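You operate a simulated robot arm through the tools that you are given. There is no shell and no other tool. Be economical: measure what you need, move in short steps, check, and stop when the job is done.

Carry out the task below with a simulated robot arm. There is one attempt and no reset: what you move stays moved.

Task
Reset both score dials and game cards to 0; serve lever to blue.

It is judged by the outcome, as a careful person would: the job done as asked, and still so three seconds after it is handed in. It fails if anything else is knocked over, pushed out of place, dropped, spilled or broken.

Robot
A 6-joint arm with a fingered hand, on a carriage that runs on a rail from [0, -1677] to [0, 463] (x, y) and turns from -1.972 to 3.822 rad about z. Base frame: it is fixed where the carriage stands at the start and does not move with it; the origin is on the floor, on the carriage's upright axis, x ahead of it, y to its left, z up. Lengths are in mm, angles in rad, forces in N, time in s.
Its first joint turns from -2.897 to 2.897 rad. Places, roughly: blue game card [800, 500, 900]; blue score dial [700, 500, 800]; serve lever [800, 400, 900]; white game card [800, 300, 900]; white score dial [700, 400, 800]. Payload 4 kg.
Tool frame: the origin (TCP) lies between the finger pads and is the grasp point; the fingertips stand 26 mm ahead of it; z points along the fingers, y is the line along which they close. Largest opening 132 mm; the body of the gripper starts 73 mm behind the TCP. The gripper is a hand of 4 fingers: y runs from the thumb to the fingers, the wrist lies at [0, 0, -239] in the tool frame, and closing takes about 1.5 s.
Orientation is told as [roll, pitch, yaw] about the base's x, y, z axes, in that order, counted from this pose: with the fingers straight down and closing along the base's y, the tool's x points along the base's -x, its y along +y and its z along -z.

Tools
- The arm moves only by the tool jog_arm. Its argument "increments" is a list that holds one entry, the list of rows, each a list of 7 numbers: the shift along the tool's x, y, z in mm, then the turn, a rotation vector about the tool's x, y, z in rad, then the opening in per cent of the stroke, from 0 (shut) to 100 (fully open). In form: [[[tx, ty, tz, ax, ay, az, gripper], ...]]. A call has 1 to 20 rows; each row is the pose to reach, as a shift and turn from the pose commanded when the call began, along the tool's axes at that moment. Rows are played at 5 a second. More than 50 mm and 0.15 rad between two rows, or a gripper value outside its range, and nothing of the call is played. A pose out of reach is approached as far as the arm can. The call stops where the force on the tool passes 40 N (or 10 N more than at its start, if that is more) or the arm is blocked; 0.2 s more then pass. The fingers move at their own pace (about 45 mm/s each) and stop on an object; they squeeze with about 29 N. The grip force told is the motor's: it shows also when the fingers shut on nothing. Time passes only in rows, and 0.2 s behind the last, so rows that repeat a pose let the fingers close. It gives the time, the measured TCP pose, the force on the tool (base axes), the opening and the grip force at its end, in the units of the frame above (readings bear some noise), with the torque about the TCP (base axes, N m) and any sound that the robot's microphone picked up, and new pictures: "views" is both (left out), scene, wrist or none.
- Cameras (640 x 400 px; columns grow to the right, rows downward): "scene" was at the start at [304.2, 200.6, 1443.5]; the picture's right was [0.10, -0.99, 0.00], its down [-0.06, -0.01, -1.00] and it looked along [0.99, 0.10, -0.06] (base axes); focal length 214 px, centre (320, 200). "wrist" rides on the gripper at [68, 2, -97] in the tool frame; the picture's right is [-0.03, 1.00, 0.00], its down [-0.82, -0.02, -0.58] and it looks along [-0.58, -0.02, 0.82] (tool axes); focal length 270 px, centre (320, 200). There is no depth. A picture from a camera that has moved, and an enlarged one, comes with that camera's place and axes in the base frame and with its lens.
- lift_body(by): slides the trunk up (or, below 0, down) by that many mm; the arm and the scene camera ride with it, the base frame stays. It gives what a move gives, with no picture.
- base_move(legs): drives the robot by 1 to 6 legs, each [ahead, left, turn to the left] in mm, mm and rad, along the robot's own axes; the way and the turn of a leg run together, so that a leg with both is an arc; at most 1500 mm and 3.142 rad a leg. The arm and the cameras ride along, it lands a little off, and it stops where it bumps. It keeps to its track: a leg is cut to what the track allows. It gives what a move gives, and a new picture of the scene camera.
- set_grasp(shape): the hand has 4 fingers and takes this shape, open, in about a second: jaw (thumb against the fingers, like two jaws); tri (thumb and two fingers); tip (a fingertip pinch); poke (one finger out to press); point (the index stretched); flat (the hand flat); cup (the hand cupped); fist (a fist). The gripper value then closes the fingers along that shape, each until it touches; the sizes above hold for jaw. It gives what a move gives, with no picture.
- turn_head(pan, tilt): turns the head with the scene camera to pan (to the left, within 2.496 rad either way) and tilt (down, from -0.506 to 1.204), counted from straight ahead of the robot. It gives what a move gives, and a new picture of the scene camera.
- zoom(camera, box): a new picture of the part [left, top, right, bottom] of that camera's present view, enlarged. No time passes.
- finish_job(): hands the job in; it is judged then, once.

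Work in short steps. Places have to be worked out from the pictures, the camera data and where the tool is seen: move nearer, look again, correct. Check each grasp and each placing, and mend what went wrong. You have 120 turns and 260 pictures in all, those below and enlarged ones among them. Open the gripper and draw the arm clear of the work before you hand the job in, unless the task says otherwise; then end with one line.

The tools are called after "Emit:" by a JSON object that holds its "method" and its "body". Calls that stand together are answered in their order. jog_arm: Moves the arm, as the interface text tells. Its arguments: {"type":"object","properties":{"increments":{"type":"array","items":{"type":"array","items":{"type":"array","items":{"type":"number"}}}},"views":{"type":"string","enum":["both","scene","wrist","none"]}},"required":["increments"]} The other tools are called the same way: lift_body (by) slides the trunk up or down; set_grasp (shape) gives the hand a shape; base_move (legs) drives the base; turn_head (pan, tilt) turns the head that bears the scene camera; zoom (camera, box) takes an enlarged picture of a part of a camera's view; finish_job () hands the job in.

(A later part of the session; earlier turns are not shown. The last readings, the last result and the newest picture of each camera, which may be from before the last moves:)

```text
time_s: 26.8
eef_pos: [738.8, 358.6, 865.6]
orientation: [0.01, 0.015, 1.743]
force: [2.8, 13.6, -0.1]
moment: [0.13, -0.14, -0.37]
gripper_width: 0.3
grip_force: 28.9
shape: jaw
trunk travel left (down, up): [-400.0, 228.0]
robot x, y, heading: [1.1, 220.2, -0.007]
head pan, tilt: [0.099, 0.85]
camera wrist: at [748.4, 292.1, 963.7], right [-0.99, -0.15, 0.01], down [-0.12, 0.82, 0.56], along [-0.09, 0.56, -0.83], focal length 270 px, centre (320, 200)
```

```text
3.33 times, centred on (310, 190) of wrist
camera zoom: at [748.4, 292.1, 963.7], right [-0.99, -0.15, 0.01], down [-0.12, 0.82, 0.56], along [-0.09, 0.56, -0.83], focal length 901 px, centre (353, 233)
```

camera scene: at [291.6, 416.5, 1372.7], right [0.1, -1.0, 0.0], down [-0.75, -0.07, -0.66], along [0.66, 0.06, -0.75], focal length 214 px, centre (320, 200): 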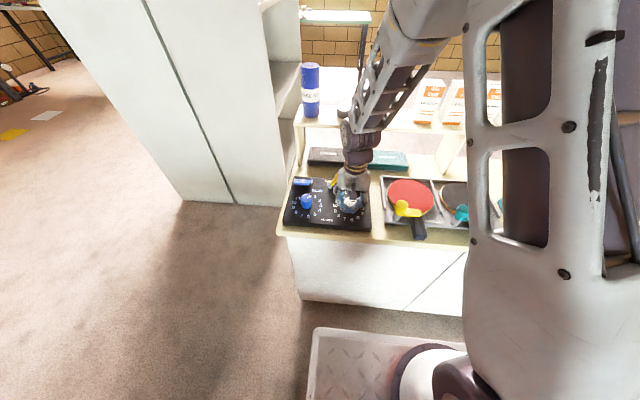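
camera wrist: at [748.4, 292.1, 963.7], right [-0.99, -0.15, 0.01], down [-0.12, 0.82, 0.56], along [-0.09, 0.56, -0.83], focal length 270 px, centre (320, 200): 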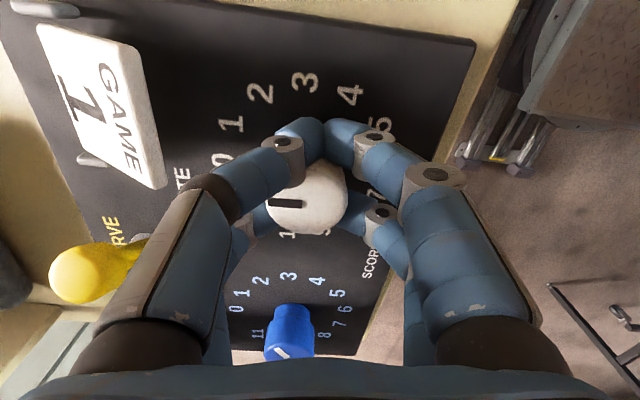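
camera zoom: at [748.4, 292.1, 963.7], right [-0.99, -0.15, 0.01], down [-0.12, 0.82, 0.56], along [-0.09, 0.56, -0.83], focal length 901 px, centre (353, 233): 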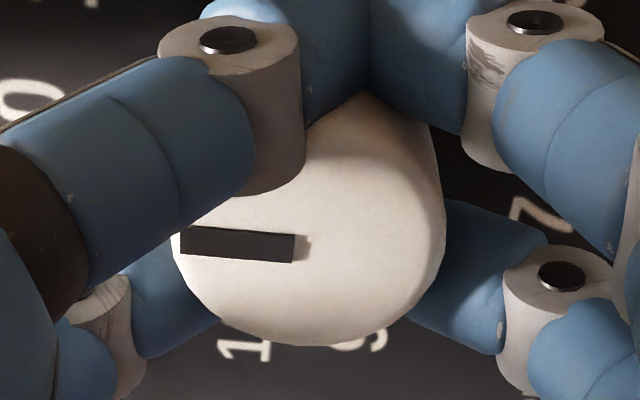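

Pointer now aligned with 0. I open and rise to check.

Emit:
{"method": "jog_arm", "body": {"increments": [[[0, 0, 0, 0, 0, 0, 15], [0, 0, 0, 0, 0, 0, 30], [0, 0, 0, 0, 0, 0, 50], [0, 0, 0, 0, 0, 0, 50], [0, 0, -30, 0, 0, 0, 50], [0, 0, -70, 0, 0, 0, 50], [30, 0, -110, 0, 0, 0, 50], [50, 0, -140, 0, 0, 0, 50]]], "views": "wrist"}}

Emit:
{"method": "zoom", "body": {"camera": "wrist", "box": [220, 100, 420, 225]}}

Emit:
{"method": "zoom", "body": {"camera": "scene", "box": [278, 150, 398, 235]}}

```text
time_s: 28.6
eef_pos: [744.7, 327.0, 1006.0]
orientation: [0.007, 0.036, 1.728]
force: [0.2, 0.1, -0.4]
moment: [-0.01, 0.0, 0.01]
gripper_width: 65.5
grip_force: 0.1
shape: jaw
out of reach, approached as far as the arm can: row 7, 8
trunk travel left (down, up): [-400.0, 228.0]
robot x, y, heading: [0.1, 218.9, -0.005]
head pan, tilt: [0.099, 0.85]
camera wrist: at [751.5, 263.8, 1104.7], right [-0.99, -0.13, 0.01], down [-0.11, 0.83, 0.55], along [-0.08, 0.54, -0.84], focal length 270 px, centre (320, 200)
```

wrist: 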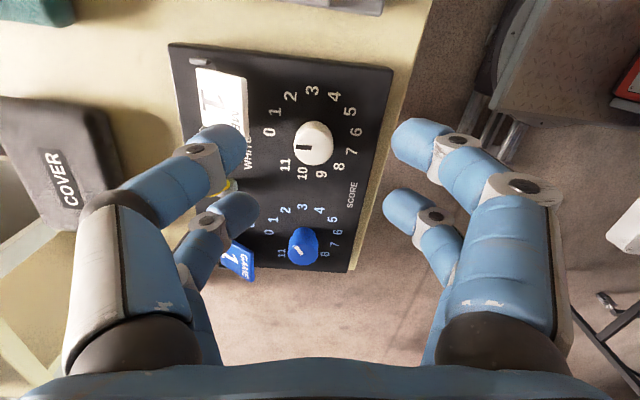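

```text
3.20 times, centred on (320, 162) of wrist
camera zoom: at [751.5, 263.8, 1104.7], right [-0.99, -0.13, 0.01], down [-0.11, 0.83, 0.55], along [-0.08, 0.54, -0.84], focal length 865 px, centre (320, 320)
```

zoom: 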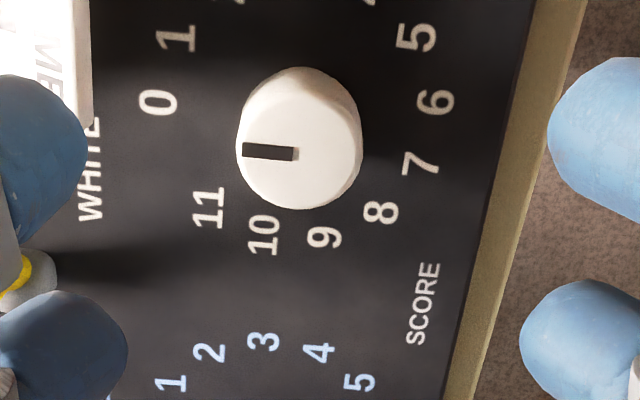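

```text
4.71 times, centred on (338, 192) of scene
camera zoom: at [291.6, 416.6, 1372.7], right [0.1, -1.0, 0.0], down [-0.75, -0.07, -0.66], along [0.66, 0.06, -0.75], focal length 1009 px, centre (235, 235)
```

zoom: 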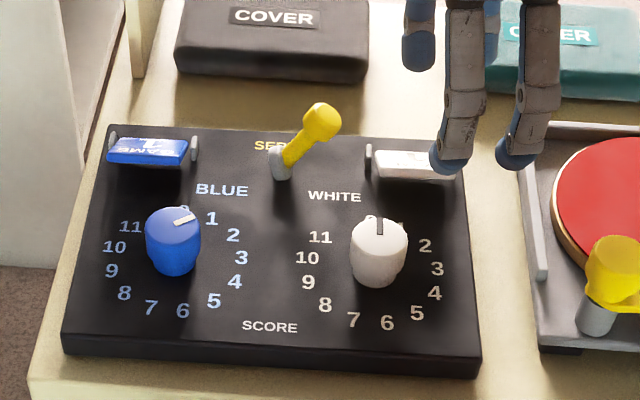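

White dial reads 0. Next the blue dial at ≈(740,500): I move over it with the hand turned to yaw ≈0.3.

Emit:
{"method": "jog_arm", "body": {"increments": [[[-17, -2, 0, 0, 0, 0.14, 50], [-34, -5, 0, 0, 0, 0.28, 50], [-51, -7, 0, 0, 0, 0.42, 50], [-68, -9, 5, 0, 0, 0.56, 50], [-85, -11, 10, 0, 0, 0.7, 50], [-102, -13, 20, 0, 0, 0.84, 50], [-119, -16, 30, 0, 0, 0.98, 50], [-136, -18, 40, 0, 0, 1.12, 50], [-154, -20, 50, 0, 0, 1.26, 50], [-171, -22, 60, 0, 0, 1.4, 50], [-171, -22, 60, 0, 0, 1.43, 50]]], "views": "wrist"}}

```text
time_s: 31.0
eef_pos: [735.8, 499.3, 941.8]
orientation: [-0.014, 0.011, 0.31]
force: [-0.2, -0.1, -0.6]
moment: [-0.01, -0.06, 0.01]
gripper_width: 65.4
grip_force: 0.0
shape: jaw
trunk travel left (down, up): [-400.0, 228.0]
robot x, y, heading: [0.1, 219.7, 0.001]
head pan, tilt: [0.099, 0.85]
camera wrist: at [669.4, 481.6, 1040.1], right [-0.28, 0.96, -0.01], down [0.79, 0.24, 0.57], along [0.55, 0.15, -0.82], focal length 270 px, centre (320, 200)
```

wrist: 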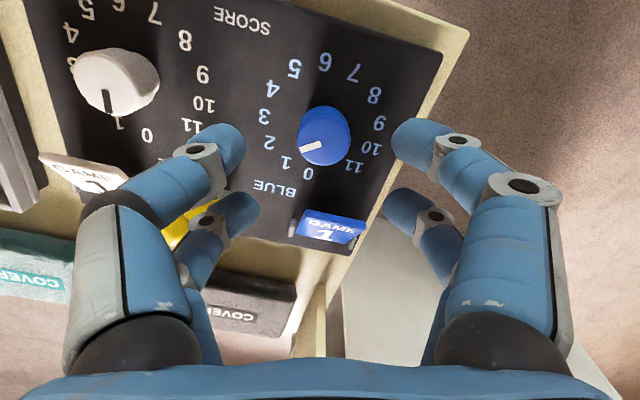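

Centred over the blue knob. I descend and close.

Emit:
{"method": "jog_arm", "body": {"increments": [[[-1, 2, 30, 0, 0, 0, 50], [-1, 2, 60, 0, 0, 0, 50], [-1, 2, 76, 0, 0, 0, 50], [-1, 2, 76, 0, 0, 0, 20], [-1, 2, 76, 0, 0, 0, 0], [-1, 2, 76, 0, 0, 0, 0], [-1, 2, 76, 0, 0, 0, 0], [-1, 2, 76, 0, 0, 0, 0]]], "views": "wrist"}}

Emit:
{"method": "zoom", "body": {"camera": "wrist", "box": [220, 130, 400, 250]}}

Emit:
{"method": "zoom", "body": {"camera": "scene", "box": [278, 150, 398, 235]}}

```text
time_s: 32.8
eef_pos: [735.5, 499.8, 866.5]
orientation: [-0.014, 0.011, 0.314]
force: [4.0, 1.4, -0.2]
moment: [0.0, -0.05, -0.02]
gripper_width: 5.1
grip_force: 28.8
shape: jaw
trunk travel left (down, up): [-400.0, 228.0]
robot x, y, heading: [-2.6, 219.0, -0.005]
head pan, tilt: [0.099, 0.85]
camera wrist: at [669.4, 482.3, 963.5], right [-0.28, 0.96, -0.01], down [0.79, 0.24, 0.57], along [0.55, 0.15, -0.82], focal length 270 px, centre (320, 200)
```

wrist: 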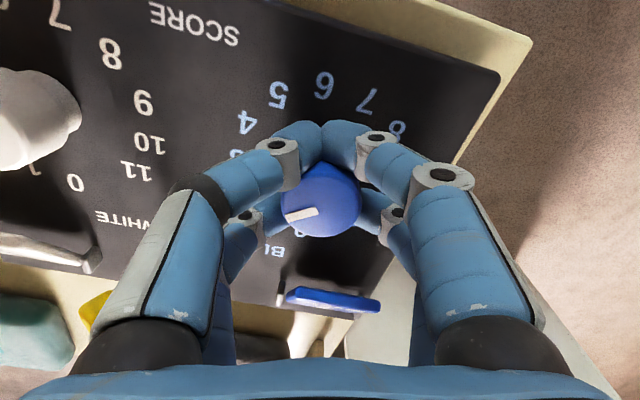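

```text
3.33 times, centred on (310, 190) of wrist
camera zoom: at [669.4, 482.3, 963.5], right [-0.28, 0.96, -0.01], down [0.79, 0.24, 0.57], along [0.55, 0.15, -0.82], focal length 901 px, centre (353, 233)
```

zoom: 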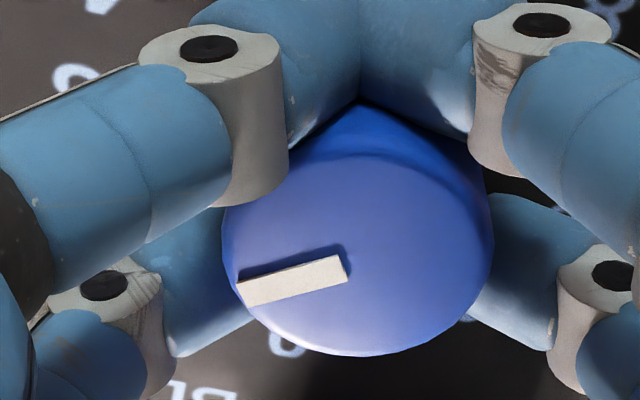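

```text
4.71 times, centred on (338, 192) of scene
camera zoom: at [291.6, 416.5, 1372.7], right [0.1, -1.0, 0.0], down [-0.75, -0.07, -0.66], along [0.66, 0.06, -0.75], focal length 1009 px, centre (235, 235)
```

zoom: 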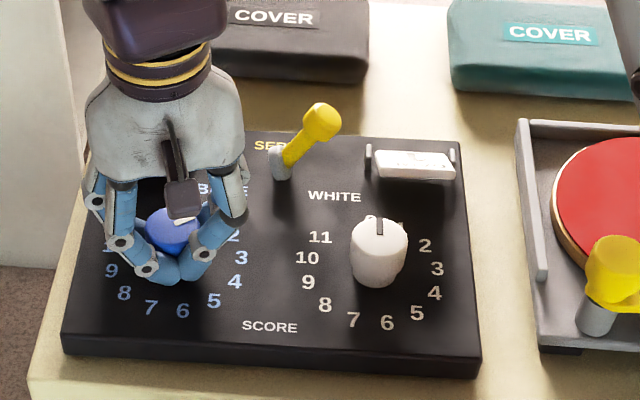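

Gripped; pointer at 54°. I turn 0.95 rad counter-clockwise.

Emit:
{"method": "jog_arm", "body": {"increments": [[[0, 0, 0, 0, 0, -0.1, 0], [0, 0, 0, 0, 0, -0.2, 0], [0, 0, 0, 0, 0, -0.3, 0], [0, 0, 0, 0, 0, -0.4, 0], [0, 0, 0, 0, 0, -0.5, 0], [0, 0, 0, 0, 0, -0.6, 0], [0, 0, 0, 0, 0, -0.7, 0], [0, 0, 0, 0, 0, -0.8, 0], [0, 0, 0, 0, 0, -0.9, 0], [0, 0, 0, 0, 0, -0.95, 0], [0, 0, 0, 0, 0, -0.95, 0]]], "views": "wrist"}}

Emit:
{"method": "zoom", "body": {"camera": "wrist", "box": [220, 130, 400, 250]}}

Emit:
{"method": "zoom", "body": {"camera": "scene", "box": [278, 150, 398, 235]}}

```text
time_s: 35.2
eef_pos: [735.7, 499.7, 866.6]
orientation: [0.002, 0.018, 1.263]
force: [10.1, -12.0, 0.1]
moment: [-0.3, -0.28, -0.06]
gripper_width: 4.1
grip_force: 29.0
shape: jaw
trunk travel left (down, up): [-400.0, 228.0]
robot x, y, heading: [-0.6, 219.3, -0.005]
head pan, tilt: [0.099, 0.85]
camera wrist: at [713.0, 436.7, 964.1], right [-0.94, 0.33, 0.0], down [0.27, 0.78, 0.56], along [0.18, 0.53, -0.83], focal length 270 px, centre (320, 200)
```

wrist: 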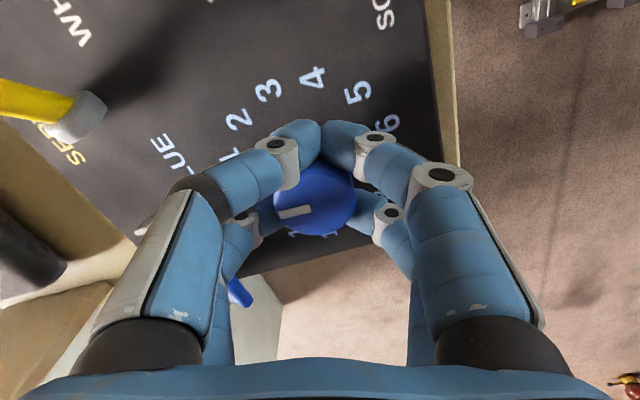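

```text
3.33 times, centred on (310, 190) of wrist
camera zoom: at [713.0, 436.7, 964.1], right [-0.94, 0.33, 0.0], down [0.27, 0.78, 0.56], along [0.18, 0.53, -0.83], focal length 901 px, centre (353, 233)
```

zoom: 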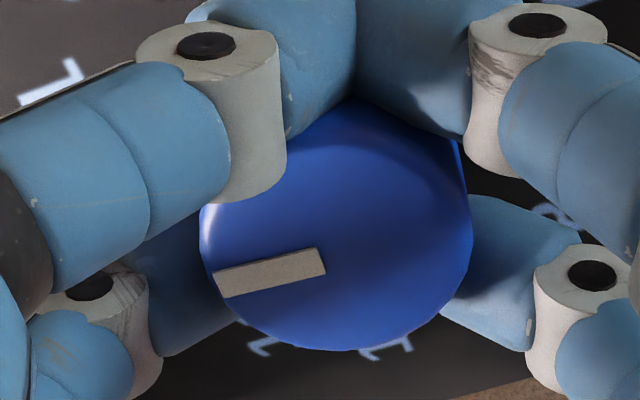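

```text
4.71 times, centred on (338, 192) of scene
camera zoom: at [291.8, 416.0, 1372.8], right [0.1, -1.0, 0.0], down [-0.75, -0.07, -0.66], along [0.66, 0.06, -0.75], focal length 1009 px, centre (235, 235)
```

zoom: 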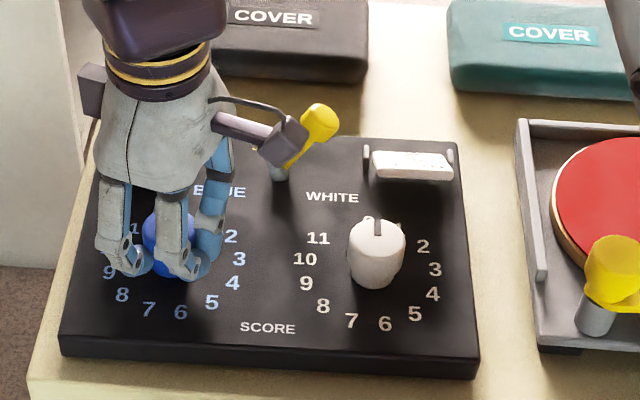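

About 5° left; a little further.

Emit:
{"method": "jog_arm", "body": {"increments": [[[0, 0, 0, 0, 0, -0.06, 0], [0, 0, 0, 0, 0, -0.12, 0], [0, 0, 0, 0, 0, -0.12, 0]]], "views": "none"}}

Emit:
{"method": "zoom", "body": {"camera": "wrist", "box": [220, 130, 400, 250]}}

```text
time_s: 36.0
eef_pos: [736.5, 501.8, 866.0]
orientation: [0.003, 0.018, 1.383]
force: [7.8, -10.7, -0.4]
moment: [-0.2, -0.25, -0.22]
gripper_width: 3.8
grip_force: 29.2
shape: jaw
trunk travel left (down, up): [-400.0, 228.0]
robot x, y, heading: [0.3, 214.6, -0.003]
head pan, tilt: [0.099, 0.85]
```

```text
3.33 times, centred on (310, 190) of wrist
camera zoom: at [720.7, 434.8, 964.0], right [-0.98, 0.21, 0.0], down [0.18, 0.81, 0.56], along [0.12, 0.55, -0.83], focal length 901 px, centre (353, 233)
```

zoom: 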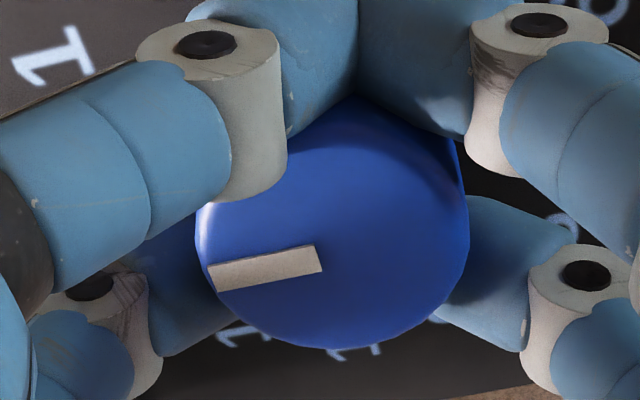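

Pointer aligned with +x. I release and rise to check.

Emit:
{"method": "jog_arm", "body": {"increments": [[[0, 0, 0, 0, 0, 0, 15], [0, 0, 0, 0, 0, 0, 30], [0, 0, 0, 0, 0, 0, 50], [0, 0, 0, 0, 0, 0, 50], [0, 0, -30, 0, 0, 0, 50], [0, 0, -70, 0, 0, 0, 50], [30, 0, -110, 0, 0, 0, 50], [50, 0, -140, 0, 0, 0, 50]]], "views": "wrist"}}

Emit:
{"method": "zoom", "body": {"camera": "wrist", "box": [220, 100, 420, 225]}}

Emit:
{"method": "zoom", "body": {"camera": "scene", "box": [278, 150, 398, 235]}}

```text
time_s: 37.8
eef_pos: [725.0, 452.4, 1006.2]
orientation: [0.005, 0.018, 1.383]
force: [0.4, 0.2, -0.4]
moment: [-0.02, 0.05, 0.01]
gripper_width: 65.6
grip_force: 0.0
shape: jaw
trunk travel left (down, up): [-400.0, 228.0]
robot x, y, heading: [0.9, 220.2, 0.001]
head pan, tilt: [0.099, 0.85]
camera wrist: at [711.7, 386.9, 1105.1], right [-0.98, 0.21, 0.0], down [0.18, 0.81, 0.56], along [0.12, 0.55, -0.83], focal length 270 px, centre (320, 200)
```

wrist: 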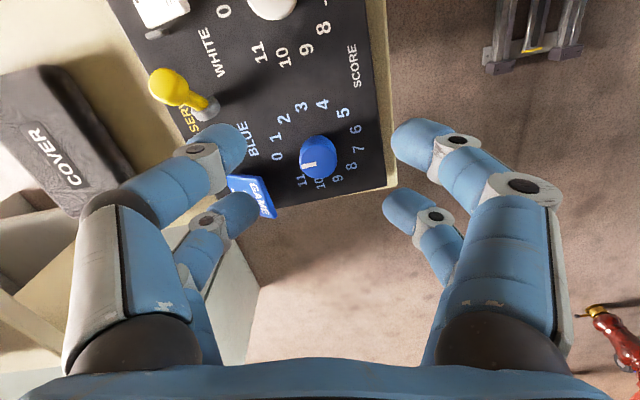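

```text
3.20 times, centred on (320, 162) of wrist
camera zoom: at [711.7, 386.9, 1105.1], right [-0.98, 0.21, 0.0], down [0.18, 0.81, 0.56], along [0.12, 0.55, -0.83], focal length 865 px, centre (320, 320)
```

zoom: 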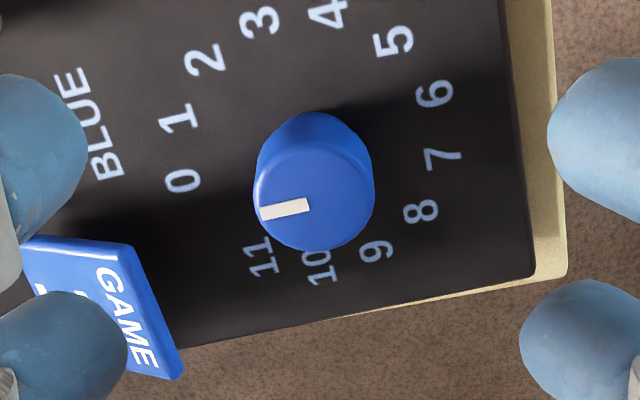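

```text
4.71 times, centred on (338, 192) of scene
camera zoom: at [291.7, 416.7, 1372.7], right [0.1, -1.0, 0.0], down [-0.75, -0.07, -0.66], along [0.66, 0.06, -0.75], focal length 1009 px, centre (235, 235)
```

zoom: 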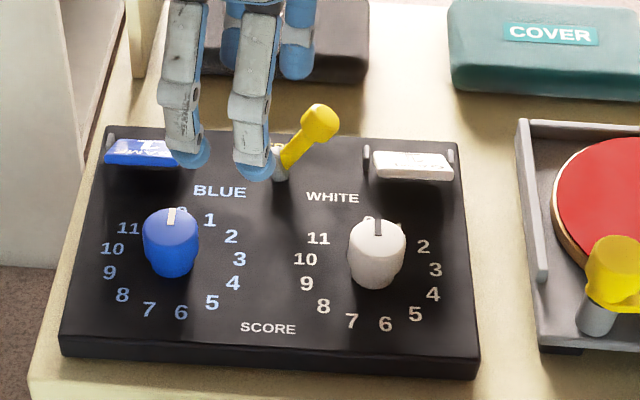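

Both dials now read 0. Next the lever: I close the hand, turn it square and place it on the white side (−y) of the lever tip, high.

Emit:
{"method": "jog_arm", "body": {"increments": [[[5, -15, 0, 0, 0, 0.14, 0], [10, -31, 0, 0, 0, 0.28, 0], [14, -46, 0, 0, 0, 0.42, 0], [19, -62, 0, 0, 0, 0.56, 0], [24, -77, 0, 0, 0, 0.7, 0], [28, -93, 0, 0, 0, 0.84, 0], [33, -108, 0, 0, 0, 0.98, 0], [38, -124, 0, 0, 0, 1.12, 0], [43, -139, 0, 0, 0, 1.26, 0], [47, -154, 30, 0, 0, 1.38, 0], [47, -154, 60, 0, 0, 1.38, 0]]], "views": "wrist"}}

Emit:
{"method": "zoom", "body": {"camera": "scene", "box": [278, 120, 398, 205]}}

```text
time_s: 40.2
eef_pos: [869.3, 377.8, 948.7]
orientation: [-0.014, 0.004, 0.001]
force: [0.0, 0.6, -0.1]
moment: [0.01, -0.05, 0.0]
gripper_width: 0.2
grip_force: 29.5
shape: jaw
trunk travel left (down, up): [-400.0, 228.0]
robot x, y, heading: [1.9, 220.5, 0.003]
head pan, tilt: [0.099, 0.85]
camera wrist: at [799.9, 380.1, 1045.0], right [0.03, 1.0, -0.02], down [0.82, -0.01, 0.57], along [0.57, -0.03, -0.82], focal length 270 px, centre (320, 200)
```

wrist: 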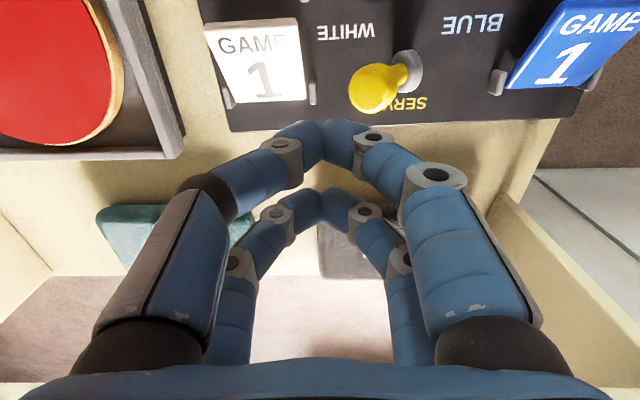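

```text
4.71 times, centred on (338, 162) of scene
camera zoom: at [291.0, 416.4, 1372.9], right [0.1, -1.0, 0.0], down [-0.75, -0.07, -0.66], along [0.66, 0.06, -0.75], focal length 1009 px, centre (235, 376)
```

zoom: 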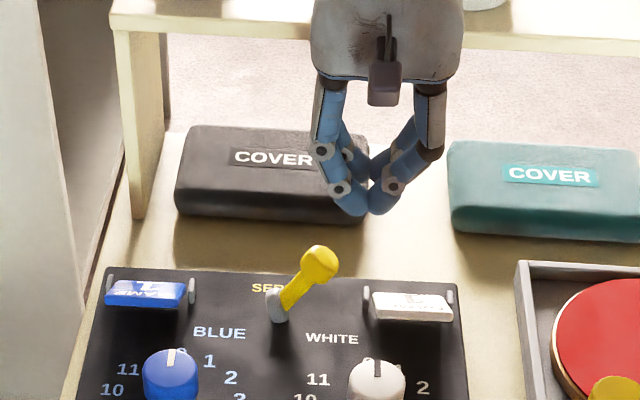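

Front finger pair is at x≈851, y≈378; lever tip at ≈(844,406,871). I lower so the fingertips are beside the lever tip.

Emit:
{"method": "jog_arm", "body": {"increments": [[[0, 3, 20, 0, 0, 0, 0], [0, 3, 40, 0, 0, 0, 0], [0, 3, 58, 0, 0, 0, 0], [0, 3, 58, 0, 0, 0, 0]]], "views": "wrist"}}

Emit:
{"method": "zoom", "body": {"camera": "scene", "box": [298, 150, 378, 205]}}

```text
time_s: 41.2
eef_pos: [869.3, 378.7, 893.5]
orientation: [-0.015, 0.0, 0.001]
force: [4.7, -8.0, 29.8]
moment: [0.65, 0.51, 0.05]
gripper_width: 0.1
grip_force: 28.5
shape: jaw
trunk travel left (down, up): [-400.0, 228.0]
robot x, y, heading: [4.1, 219.0, 0.001]
head pan, tilt: [0.099, 0.85]
camera wrist: at [800.3, 381.3, 989.8], right [0.02, 1.0, -0.01], down [0.82, -0.01, 0.58], along [0.58, -0.03, -0.82], focal length 270 px, centre (320, 200)
```

wrist: 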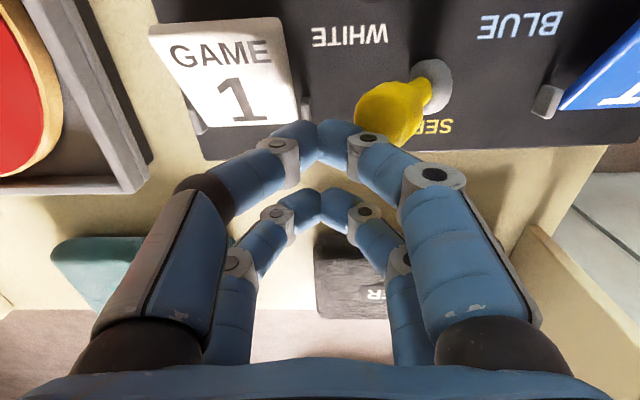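

```text
7.27 times, centred on (338, 178) of scene
camera zoom: at [290.5, 415.7, 1373.3], right [0.1, -1.0, 0.0], down [-0.75, -0.07, -0.66], along [0.66, 0.06, -0.75], focal length 1560 px, centre (189, 364)
```

zoom: 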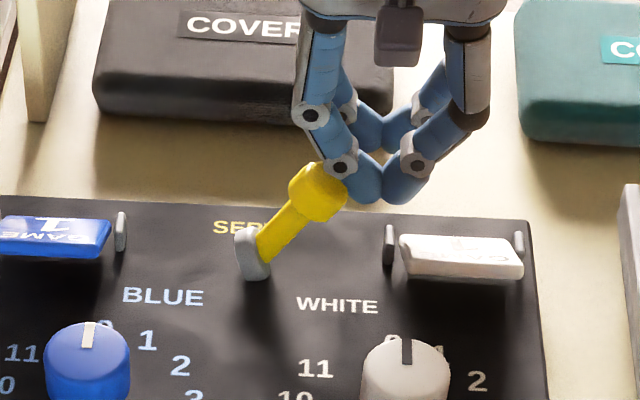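

The bent knuckles press on the lever tip from above. I back up and try the "poke" shape with one straight finger.

Emit:
{"method": "jog_arm", "body": {"increments": [[[0, 0, -30, 0, 0, 0, 0], [0, -10, -70, 0, 0, 0, 0]]], "views": "none"}}

Emit:
{"method": "set_grasp", "body": {"shape": "poke"}}

Emit:
{"method": "jog_arm", "body": {"increments": [[[0, 0, 0, 0, 0, 0, 0], [0, 0, 0, 0, 0, 0, 0], [0, 0, 0, 0, 0, 0, 0], [0, 0, 0, 0, 0, 0, 0]]]}}

Emit:
{"method": "zoom", "body": {"camera": "scene", "box": [278, 120, 398, 205]}}

```text
time_s: 41.8
eef_pos: [867.8, 370.9, 959.3]
orientation: [-0.017, 0.008, 0.005]
force: [0.1, 0.0, -0.3]
moment: [0.01, 0.02, 0.01]
gripper_width: 0.4
grip_force: 29.0
shape: jaw
trunk travel left (down, up): [-400.0, 228.0]
robot x, y, heading: [0.7, 220.0, -0.001]
head pan, tilt: [0.099, 0.85]
```

```text
time_s: 42.7
eef_pos: [868.4, 370.2, 959.8]
orientation: [-0.016, 0.006, 0.001]
force: [-0.3, -0.1, -0.2]
moment: [-0.01, -0.01, 0.04]
gripper_width: 0.0
grip_force: 0.1
shape: poke
trunk travel left (down, up): [-400.0, 228.0]
robot x, y, heading: [-5.0, 218.3, -0.001]
head pan, tilt: [0.099, 0.85]
```

```text
time_s: 43.7
eef_pos: [868.8, 371.8, 960.5]
orientation: [-0.016, 0.005, 0.004]
force: [-0.1, 0.5, 0.1]
moment: [0.05, 0.02, 0.0]
gripper_width: 0.0
grip_force: 23.0
shape: jaw
trunk travel left (down, up): [-400.0, 228.0]
robot x, y, heading: [0.9, 220.7, -0.003]
head pan, tilt: [0.099, 0.85]
camera scene: at [291.3, 416.4, 1372.8], right [0.1, -1.0, 0.0], down [-0.75, -0.07, -0.66], along [0.66, 0.06, -0.75], focal length 214 px, centre (320, 200)
camera wrist: at [800.1, 373.3, 1057.0], right [0.02, 1.0, -0.02], down [0.82, -0.01, 0.57], along [0.57, -0.03, -0.82], focal length 270 px, centre (320, 200)
```

scene: 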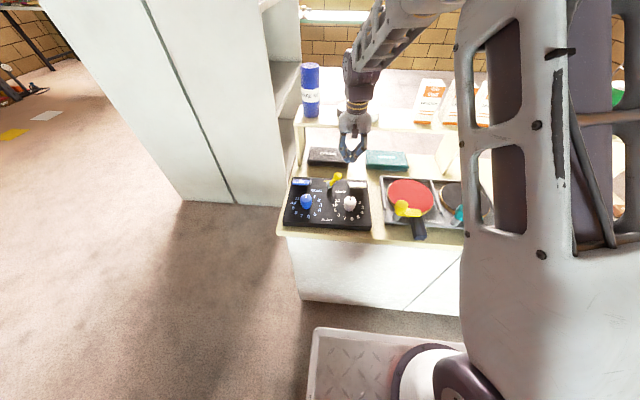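
wrist: 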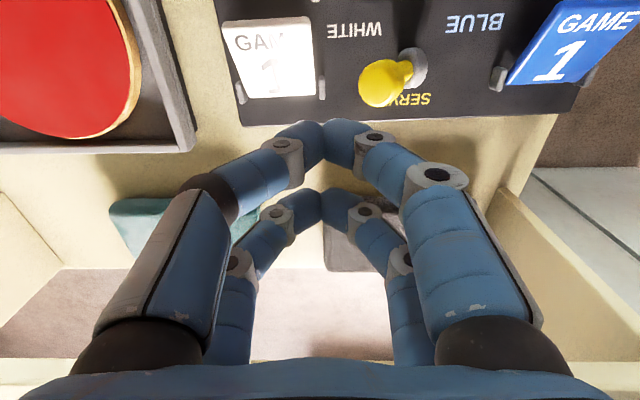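

```text
4.71 times, centred on (338, 162) of scene
camera zoom: at [291.3, 416.4, 1372.8], right [0.1, -1.0, 0.0], down [-0.75, -0.07, -0.66], along [0.66, 0.06, -0.75], focal length 1009 px, centre (235, 376)
```

zoom: 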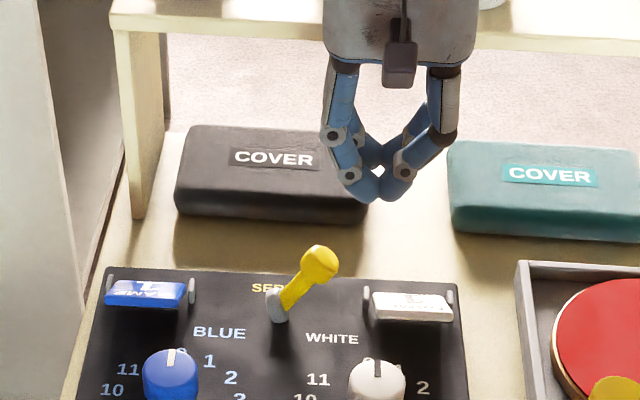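

The zero gripper value returned the hand to jaw. I set poke again and keep the value at 100.

Emit:
{"method": "set_grasp", "body": {"shape": "poke"}}

Emit:
{"method": "jog_arm", "body": {"increments": [[[0, 0, 0, 0, 0, 0, 100], [0, 0, 0, 0, 0, 0, 100]]], "views": "wrist"}}

Emit:
{"method": "zoom", "body": {"camera": "scene", "box": [278, 120, 398, 205]}}

```text
time_s: 44.6
eef_pos: [868.4, 370.3, 959.5]
orientation: [-0.016, 0.006, 0.0]
force: [-0.2, 0.1, 0.2]
moment: [-0.01, 0.0, 0.03]
gripper_width: 0.1
grip_force: 0.1
shape: poke
trunk travel left (down, up): [-400.0, 228.0]
robot x, y, heading: [-4.1, 218.6, 0.003]
head pan, tilt: [0.099, 0.85]
```

```text
time_s: 45.2
eef_pos: [868.6, 370.3, 960.3]
orientation: [-0.016, 0.005, 0.003]
force: [-0.2, 1.0, 0.8]
moment: [-0.02, -0.05, 0.01]
gripper_width: 0.0
grip_force: 0.0
shape: poke
trunk travel left (down, up): [-400.0, 228.0]
robot x, y, heading: [-0.8, 216.6, -0.006]
head pan, tilt: [0.099, 0.85]
camera wrist: at [800.1, 373.3, 1056.9], right [0.02, 1.0, -0.02], down [0.82, -0.01, 0.57], along [0.57, -0.03, -0.82], focal length 270 px, centre (320, 200)
```

wrist: 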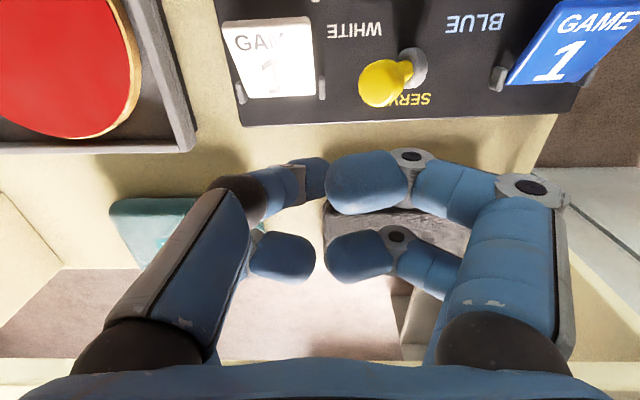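

```text
4.71 times, centred on (338, 162) of scene
camera zoom: at [291.3, 416.4, 1372.8], right [0.1, -1.0, 0.0], down [-0.75, -0.07, -0.66], along [0.66, 0.06, -0.75], focal length 1009 px, centre (235, 376)
```

zoom: 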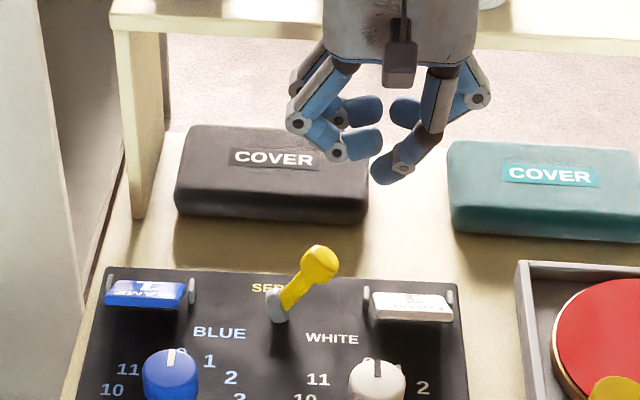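

Reworking the geometry from perspective: each card leans ≈45° toward the robot (top edge ≈(803, 340, 887), hinge x≈837), so flipping means pushing it over in +x. I flip the white card first with the closed hand: move behind it, high.

Emit:
{"method": "jog_arm", "body": {"increments": [[[20, -6, -10, 0, 0, 0, 0], [40, -12, -15, 0, 0, 0, 0], [60, -18, -15, 0, 0, 0, 0], [80, -24, -15, 0, 0, 0, 0], [100, -29, -15, 0, 0, 0, 0], [100, -29, 15, 0, 0, 0, 0], [100, -29, 40, 0, 0, 0, 0]]], "views": "wrist"}}

Emit:
{"method": "zoom", "body": {"camera": "scene", "box": [288, 145, 388, 215]}}

```text
time_s: 46.8
eef_pos: [767.8, 342.8, 920.7]
orientation: [-0.016, 0.005, 0.002]
force: [0.1, -0.5, -0.1]
moment: [-0.02, -0.04, -0.03]
gripper_width: 0.0
grip_force: 29.3
shape: jaw
trunk travel left (down, up): [-400.0, 228.0]
robot x, y, heading: [-0.5, 218.5, -0.005]
head pan, tilt: [0.099, 0.85]
camera wrist: at [699.3, 343.6, 1018.2], right [0.02, 1.0, -0.02], down [0.82, -0.01, 0.57], along [0.57, -0.03, -0.82], focal length 270 px, centre (320, 200)
```

wrist: 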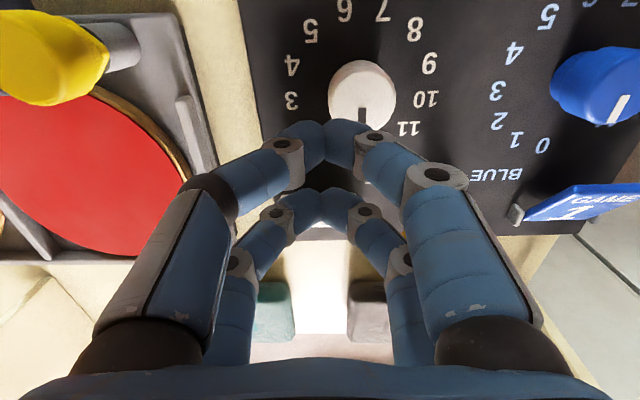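

```text
5.71 times, centred on (338, 180) of scene
camera zoom: at [291.0, 416.4, 1372.9], right [0.1, -1.0, 0.0], down [-0.75, -0.07, -0.66], along [0.66, 0.06, -0.75], focal length 1226 px, centre (217, 314)
```

zoom: 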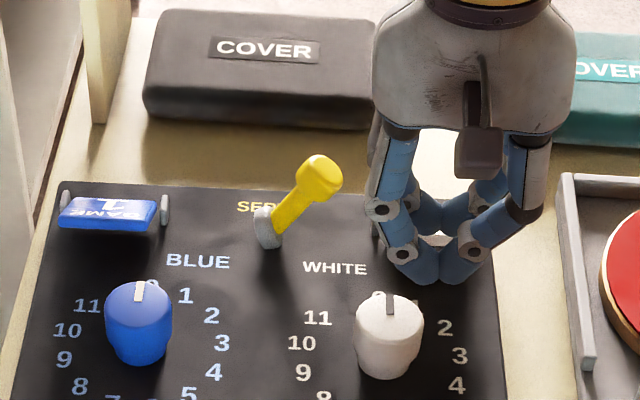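

Fingers are behind the card. I lower 20 mm and sweep in +x.

Emit:
{"method": "jog_arm", "body": {"increments": [[[2, -2, 20, 0, 0, 0, 0], [-10, -2, 20, 0, 0, 0, 0], [-20, -2, 20, 0, 0, 0, 0], [-30, -2, 20, 0, 0, 0, 0], [-40, -2, 20, 0, 0, 0, 0], [-50, -2, 20, 0, 0, 0, 0], [-50, -2, 20, 0, 0, 0, 0]]], "views": "wrist"}}

Emit:
{"method": "zoom", "body": {"camera": "scene", "box": [288, 145, 388, 215]}}

```text
time_s: 48.4
eef_pos: [819.6, 339.3, 901.0]
orientation: [-0.015, 0.007, 0.001]
force: [0.7, -0.2, -0.3]
moment: [0.0, 0.03, 0.01]
gripper_width: 0.1
grip_force: 29.3
shape: jaw
trunk travel left (down, up): [-400.0, 228.0]
robot x, y, heading: [-1.1, 215.2, 0.002]
head pan, tilt: [0.099, 0.85]
camera wrist: at [750.1, 342.0, 998.1], right [0.02, 1.0, -0.02], down [0.82, -0.01, 0.57], along [0.57, -0.03, -0.82], focal length 270 px, centre (320, 200)
```

wrist: 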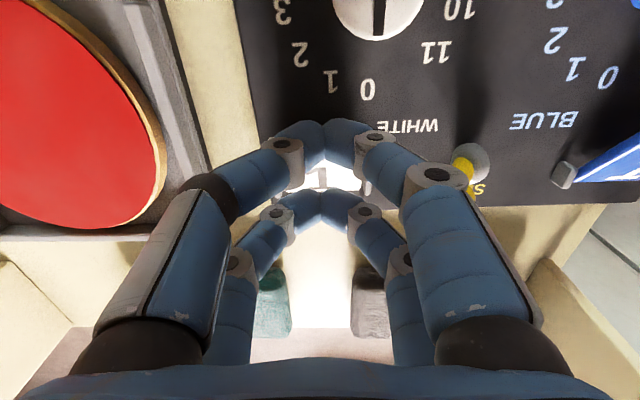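

```text
5.71 times, centred on (338, 180) of scene
camera zoom: at [291.3, 416.4, 1372.8], right [0.1, -1.0, 0.0], down [-0.75, -0.07, -0.66], along [0.66, 0.06, -0.75], focal length 1226 px, centre (217, 314)
```

zoom: 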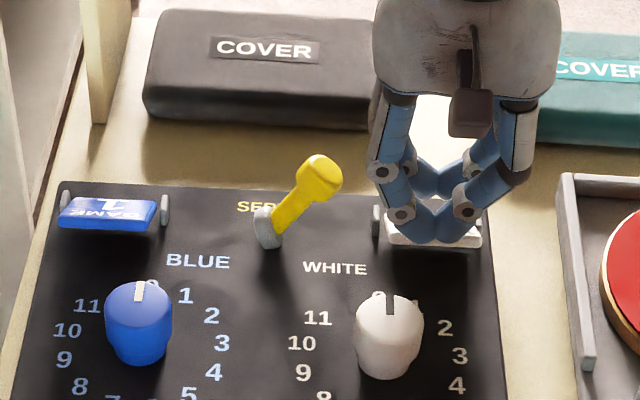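

The fingertips passed just over the card (its top edge is ≈872). I go back, shift to y≈327 to clear the dial, and go lower.

Emit:
{"method": "jog_arm", "body": {"increments": [[[0, 0, -20, 0, 0, 0, 0], [27, -6, -20, 0, 0, 0, 0], [54, -12, -20, 0, 0, 0, 0], [54, -12, 0, 0, 0, 0, 0], [54, -12, 15, 0, 0, 0, 0], [54, -12, 15, 0, 0, 0, 0]]], "views": "wrist"}}

Emit:
{"method": "zoom", "body": {"camera": "scene", "box": [288, 145, 388, 215]}}

```text
time_s: 49.8
eef_pos: [764.9, 325.9, 885.0]
orientation: [-0.015, 0.006, 0.001]
force: [0.5, 1.0, -0.6]
moment: [-0.03, 0.0, 0.01]
gripper_width: 0.1
grip_force: 29.5
shape: jaw
trunk travel left (down, up): [-400.0, 228.0]
robot x, y, heading: [0.2, 220.7, -0.003]
head pan, tilt: [0.099, 0.85]
camera wrist: at [695.6, 329.2, 983.5], right [0.02, 1.0, -0.02], down [0.82, -0.01, 0.57], along [0.57, -0.03, -0.82], focal length 270 px, centre (320, 200)
```

wrist: 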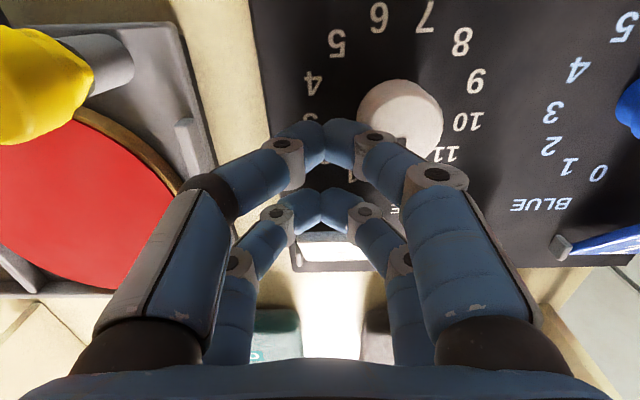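

```text
5.71 times, centred on (338, 180) of scene
camera zoom: at [291.3, 416.4, 1372.9], right [0.1, -1.0, 0.0], down [-0.75, -0.07, -0.66], along [0.66, 0.06, -0.75], focal length 1226 px, centre (217, 314)
```

zoom: 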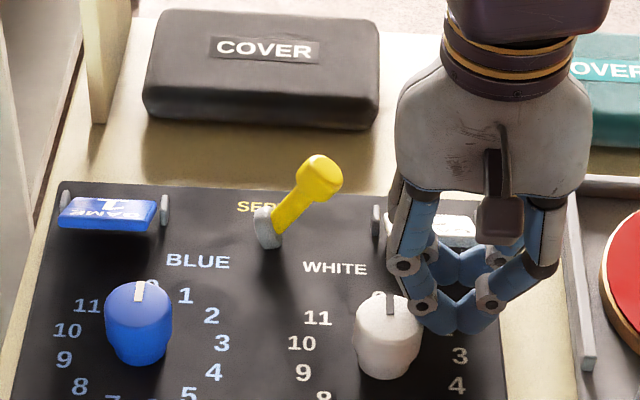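

Dial untouched; fingertips are now below the card's top edge. I sweep in +x.

Emit:
{"method": "jog_arm", "body": {"increments": [[[-10, 0, 0, 0, 0, 0, 0], [-18, 0, 0, 0, 0, 0, 0], [-26, 0, 0, 0, 0, 0, 0], [-34, 0, 0, 0, 0, 0, 0], [-42, 0, 0, 0, 0, 0, 0], [-50, 0, 0, 0, 0, 0, 0], [-58, 0, 0, 0, 0, 0, 0], [-58, 0, 0, 0, 0, 0, 0]]], "views": "wrist"}}

Emit:
{"method": "zoom", "body": {"camera": "scene", "box": [288, 145, 388, 215]}}

```text
time_s: 51.6
eef_pos: [822.6, 326.4, 886.3]
orientation: [-0.016, 0.005, 0.002]
force: [-8.1, 0.9, 2.8]
moment: [0.06, 0.05, 0.07]
gripper_width: 0.4
grip_force: 28.6
shape: jaw
trunk travel left (down, up): [-400.0, 228.0]
robot x, y, heading: [-1.4, 217.9, -0.003]
head pan, tilt: [0.099, 0.85]
camera wrist: at [754.0, 329.2, 982.9], right [0.02, 1.0, -0.02], down [0.82, -0.01, 0.57], along [0.57, -0.03, -0.82], focal length 270 px, centre (320, 200)
```

wrist: 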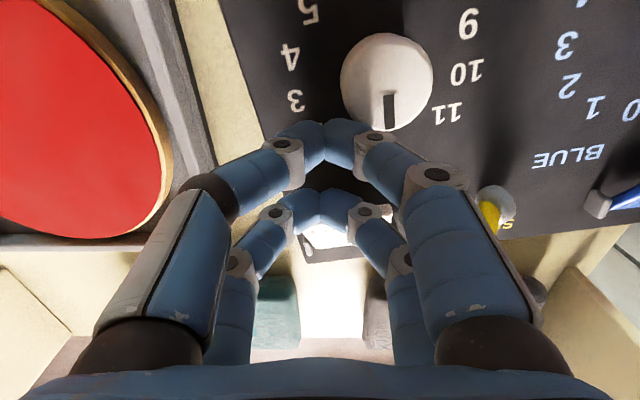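

```text
5.71 times, centred on (338, 180) of scene
camera zoom: at [291.0, 416.4, 1372.9], right [0.1, -1.0, 0.0], down [-0.75, -0.07, -0.66], along [0.66, 0.06, -0.75], focal length 1226 px, centre (217, 314)
```

zoom: 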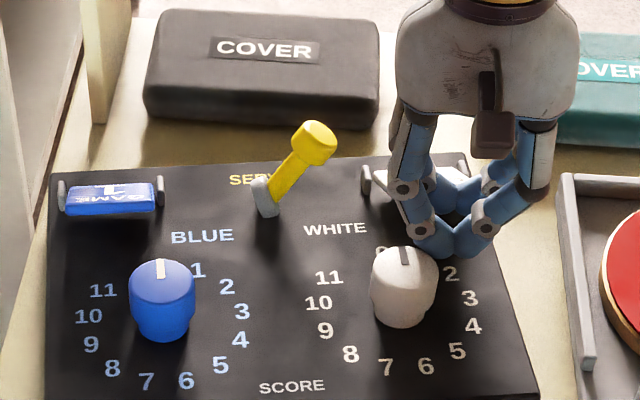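

The push slid the panel forward instead of flipping the card. I stop, raise the hand straight up and look.

Emit:
{"method": "jog_arm", "body": {"increments": [[[4, 0, 0, 0, 0, 0, 0], [4, 0, -40, 0, 0, 0, 0], [30, 0, -80, 0, 0, 0, 0], [70, 0, -110, 0, 0, 0, 0], [110, 10, -130, 0, 0, 0, 0], [130, 20, -150, 0, 0, 0, 0]]], "views": "wrist"}}

Emit:
{"method": "zoom", "body": {"camera": "scene", "box": [278, 150, 398, 235]}}

```text
time_s: 53.0
eef_pos: [691.7, 348.6, 1036.7]
orientation: [-0.016, 0.007, 0.0]
force: [1.0, 0.3, -1.2]
moment: [-0.02, 0.05, 0.01]
gripper_width: 0.1
grip_force: 28.6
shape: jaw
trunk travel left (down, up): [-400.0, 228.0]
robot x, y, heading: [-0.6, 214.7, -0.003]
head pan, tilt: [0.099, 0.85]
camera wrist: at [623.5, 351.1, 1133.6], right [0.02, 1.0, -0.02], down [0.82, -0.01, 0.57], along [0.57, -0.03, -0.82], focal length 270 px, centre (320, 200)
```

wrist: 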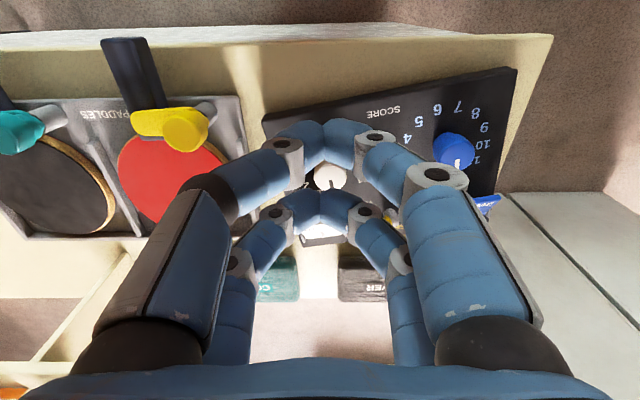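

```text
4.71 times, centred on (338, 192) of scene
camera zoom: at [291.8, 416.4, 1372.7], right [0.1, -1.0, 0.0], down [-0.75, -0.07, -0.66], along [0.66, 0.06, -0.75], focal length 1009 px, centre (235, 235)
```

zoom: 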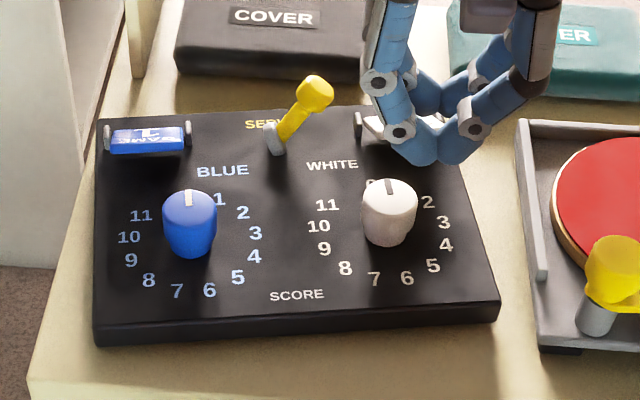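

The panel got pushed ≈30 mm and turned; I'll restore it at the end by pushing on its body. I open the hand for an unobstructed look at the white card.

Emit:
{"method": "jog_arm", "body": {"increments": [[[0, 0, 0, 0, 0, 0, 50], [0, 0, 0, 0, 0, 0, 100], [0, 0, 0, 0, 0, 0, 100], [-30, 0, 0, 0, 0, 0, 100], [-60, 0, 20, 0, 0, 0, 100], [-60, 0, 40, 0, 0, 0, 100]]], "views": "wrist"}}

Emit:
{"method": "zoom", "body": {"camera": "wrist", "box": [250, 110, 450, 235]}}

Emit:
{"method": "zoom", "body": {"camera": "scene", "box": [290, 165, 375, 218]}}

```text
time_s: 54.4
eef_pos: [752.7, 348.4, 996.0]
orientation: [-0.016, 0.005, 0.002]
force: [-0.2, -0.7, -1.2]
moment: [0.01, 0.0, 0.02]
gripper_width: 108.9
grip_force: 0.0
shape: jaw
trunk travel left (down, up): [-400.0, 228.0]
robot x, y, heading: [1.4, 218.1, -0.003]
head pan, tilt: [0.099, 0.85]
camera wrist: at [684.4, 350.4, 1093.0], right [0.02, 1.0, -0.02], down [0.82, -0.01, 0.57], along [0.57, -0.03, -0.82], focal length 270 px, centre (320, 200)
```

wrist: 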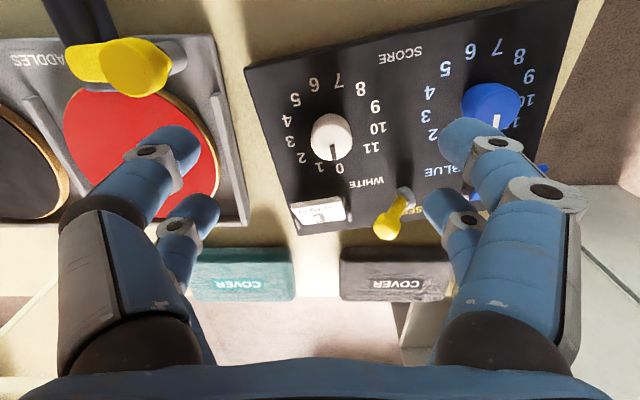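

```text
3.20 times, centred on (350, 172) of wrist
camera zoom: at [684.4, 350.4, 1093.0], right [0.02, 1.0, -0.02], down [0.82, -0.01, 0.57], along [0.57, -0.03, -0.82], focal length 865 px, centre (224, 288)
```

zoom: 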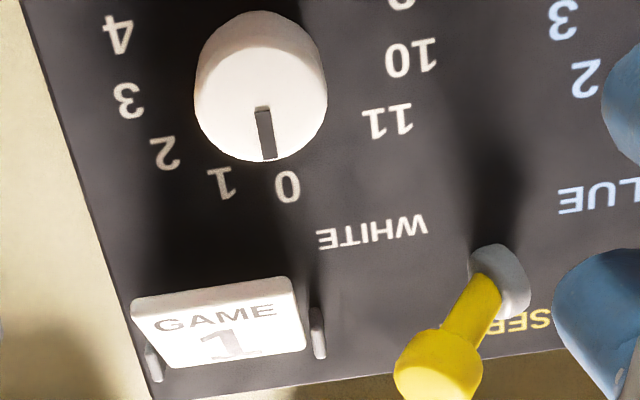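

```text
7.53 times, centred on (332, 192) of scene
camera zoom: at [291.1, 416.4, 1372.9], right [0.1, -1.0, 0.0], down [-0.75, -0.07, -0.66], along [0.66, 0.06, -0.75], focal length 1615 px, centre (226, 264)
```

zoom: 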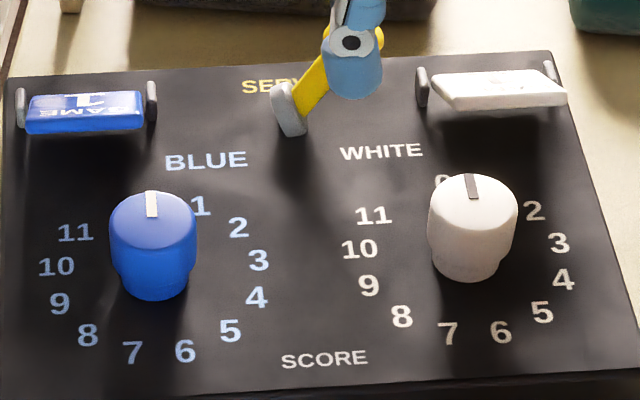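

The card is ≈51×50 mm, tilted ≈25° (near edge (834, 341, 877), hinge ≈(882,856)); last time a finger probably caught the right post. I close the hand and position it centred behind the card, tips just above post height.

Emit:
{"method": "jog_arm", "body": {"increments": [[[0, -5, 0, 0, 0, 0, 50], [-20, -10, 20, 0, 0, 0, 0], [-45, -17, 40, 0, 0, 0, 0], [-45, -17, 70, 0, 0, 0, 0], [-45, -17, 80, 0, 0, 0, 0], [-45, -17, 80, 0, 0, 0, 0], [-45, -17, 80, 0, 0, 0, 0]]], "views": "wrist"}}

Emit:
{"method": "zoom", "body": {"camera": "scene", "box": [290, 155, 375, 208]}}

```text
time_s: 56.0
eef_pos: [798.2, 329.1, 916.9]
orientation: [-0.017, 0.005, 0.002]
force: [0.4, 0.8, -0.1]
moment: [0.02, 0.0, 0.03]
gripper_width: 0.0
grip_force: 18.9
shape: jaw
trunk travel left (down, up): [-400.0, 228.0]
robot x, y, heading: [-2.4, 215.5, -0.003]
head pan, tilt: [0.099, 0.85]
camera wrist: at [729.3, 332.2, 1013.2], right [0.02, 1.0, -0.02], down [0.82, -0.01, 0.57], along [0.57, -0.03, -0.82], focal length 270 px, centre (320, 200)
```

wrist: 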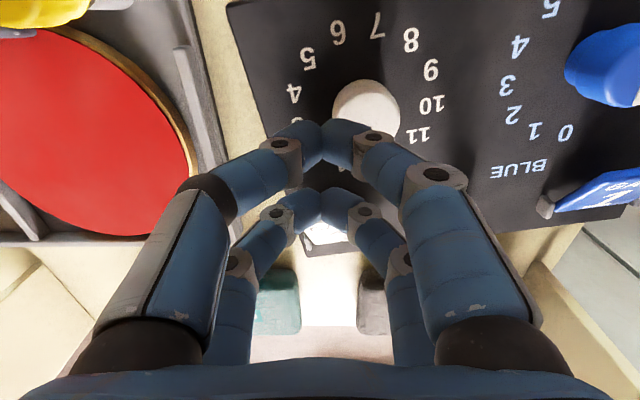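

```text
7.53 times, centred on (332, 182) of scene
camera zoom: at [291.3, 416.4, 1372.8], right [0.1, -1.0, 0.0], down [-0.75, -0.07, -0.66], along [0.66, 0.06, -0.75], focal length 1615 px, centre (226, 339)
```

zoom: 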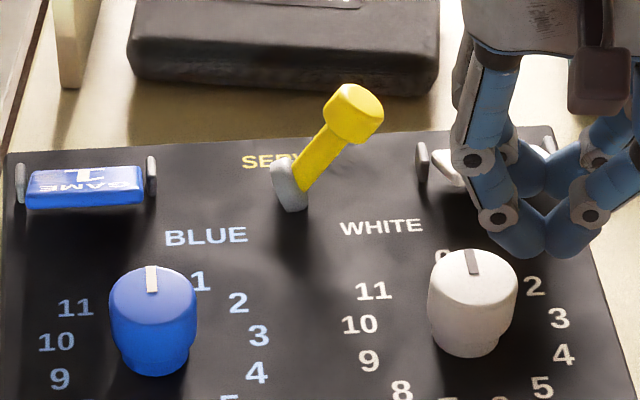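

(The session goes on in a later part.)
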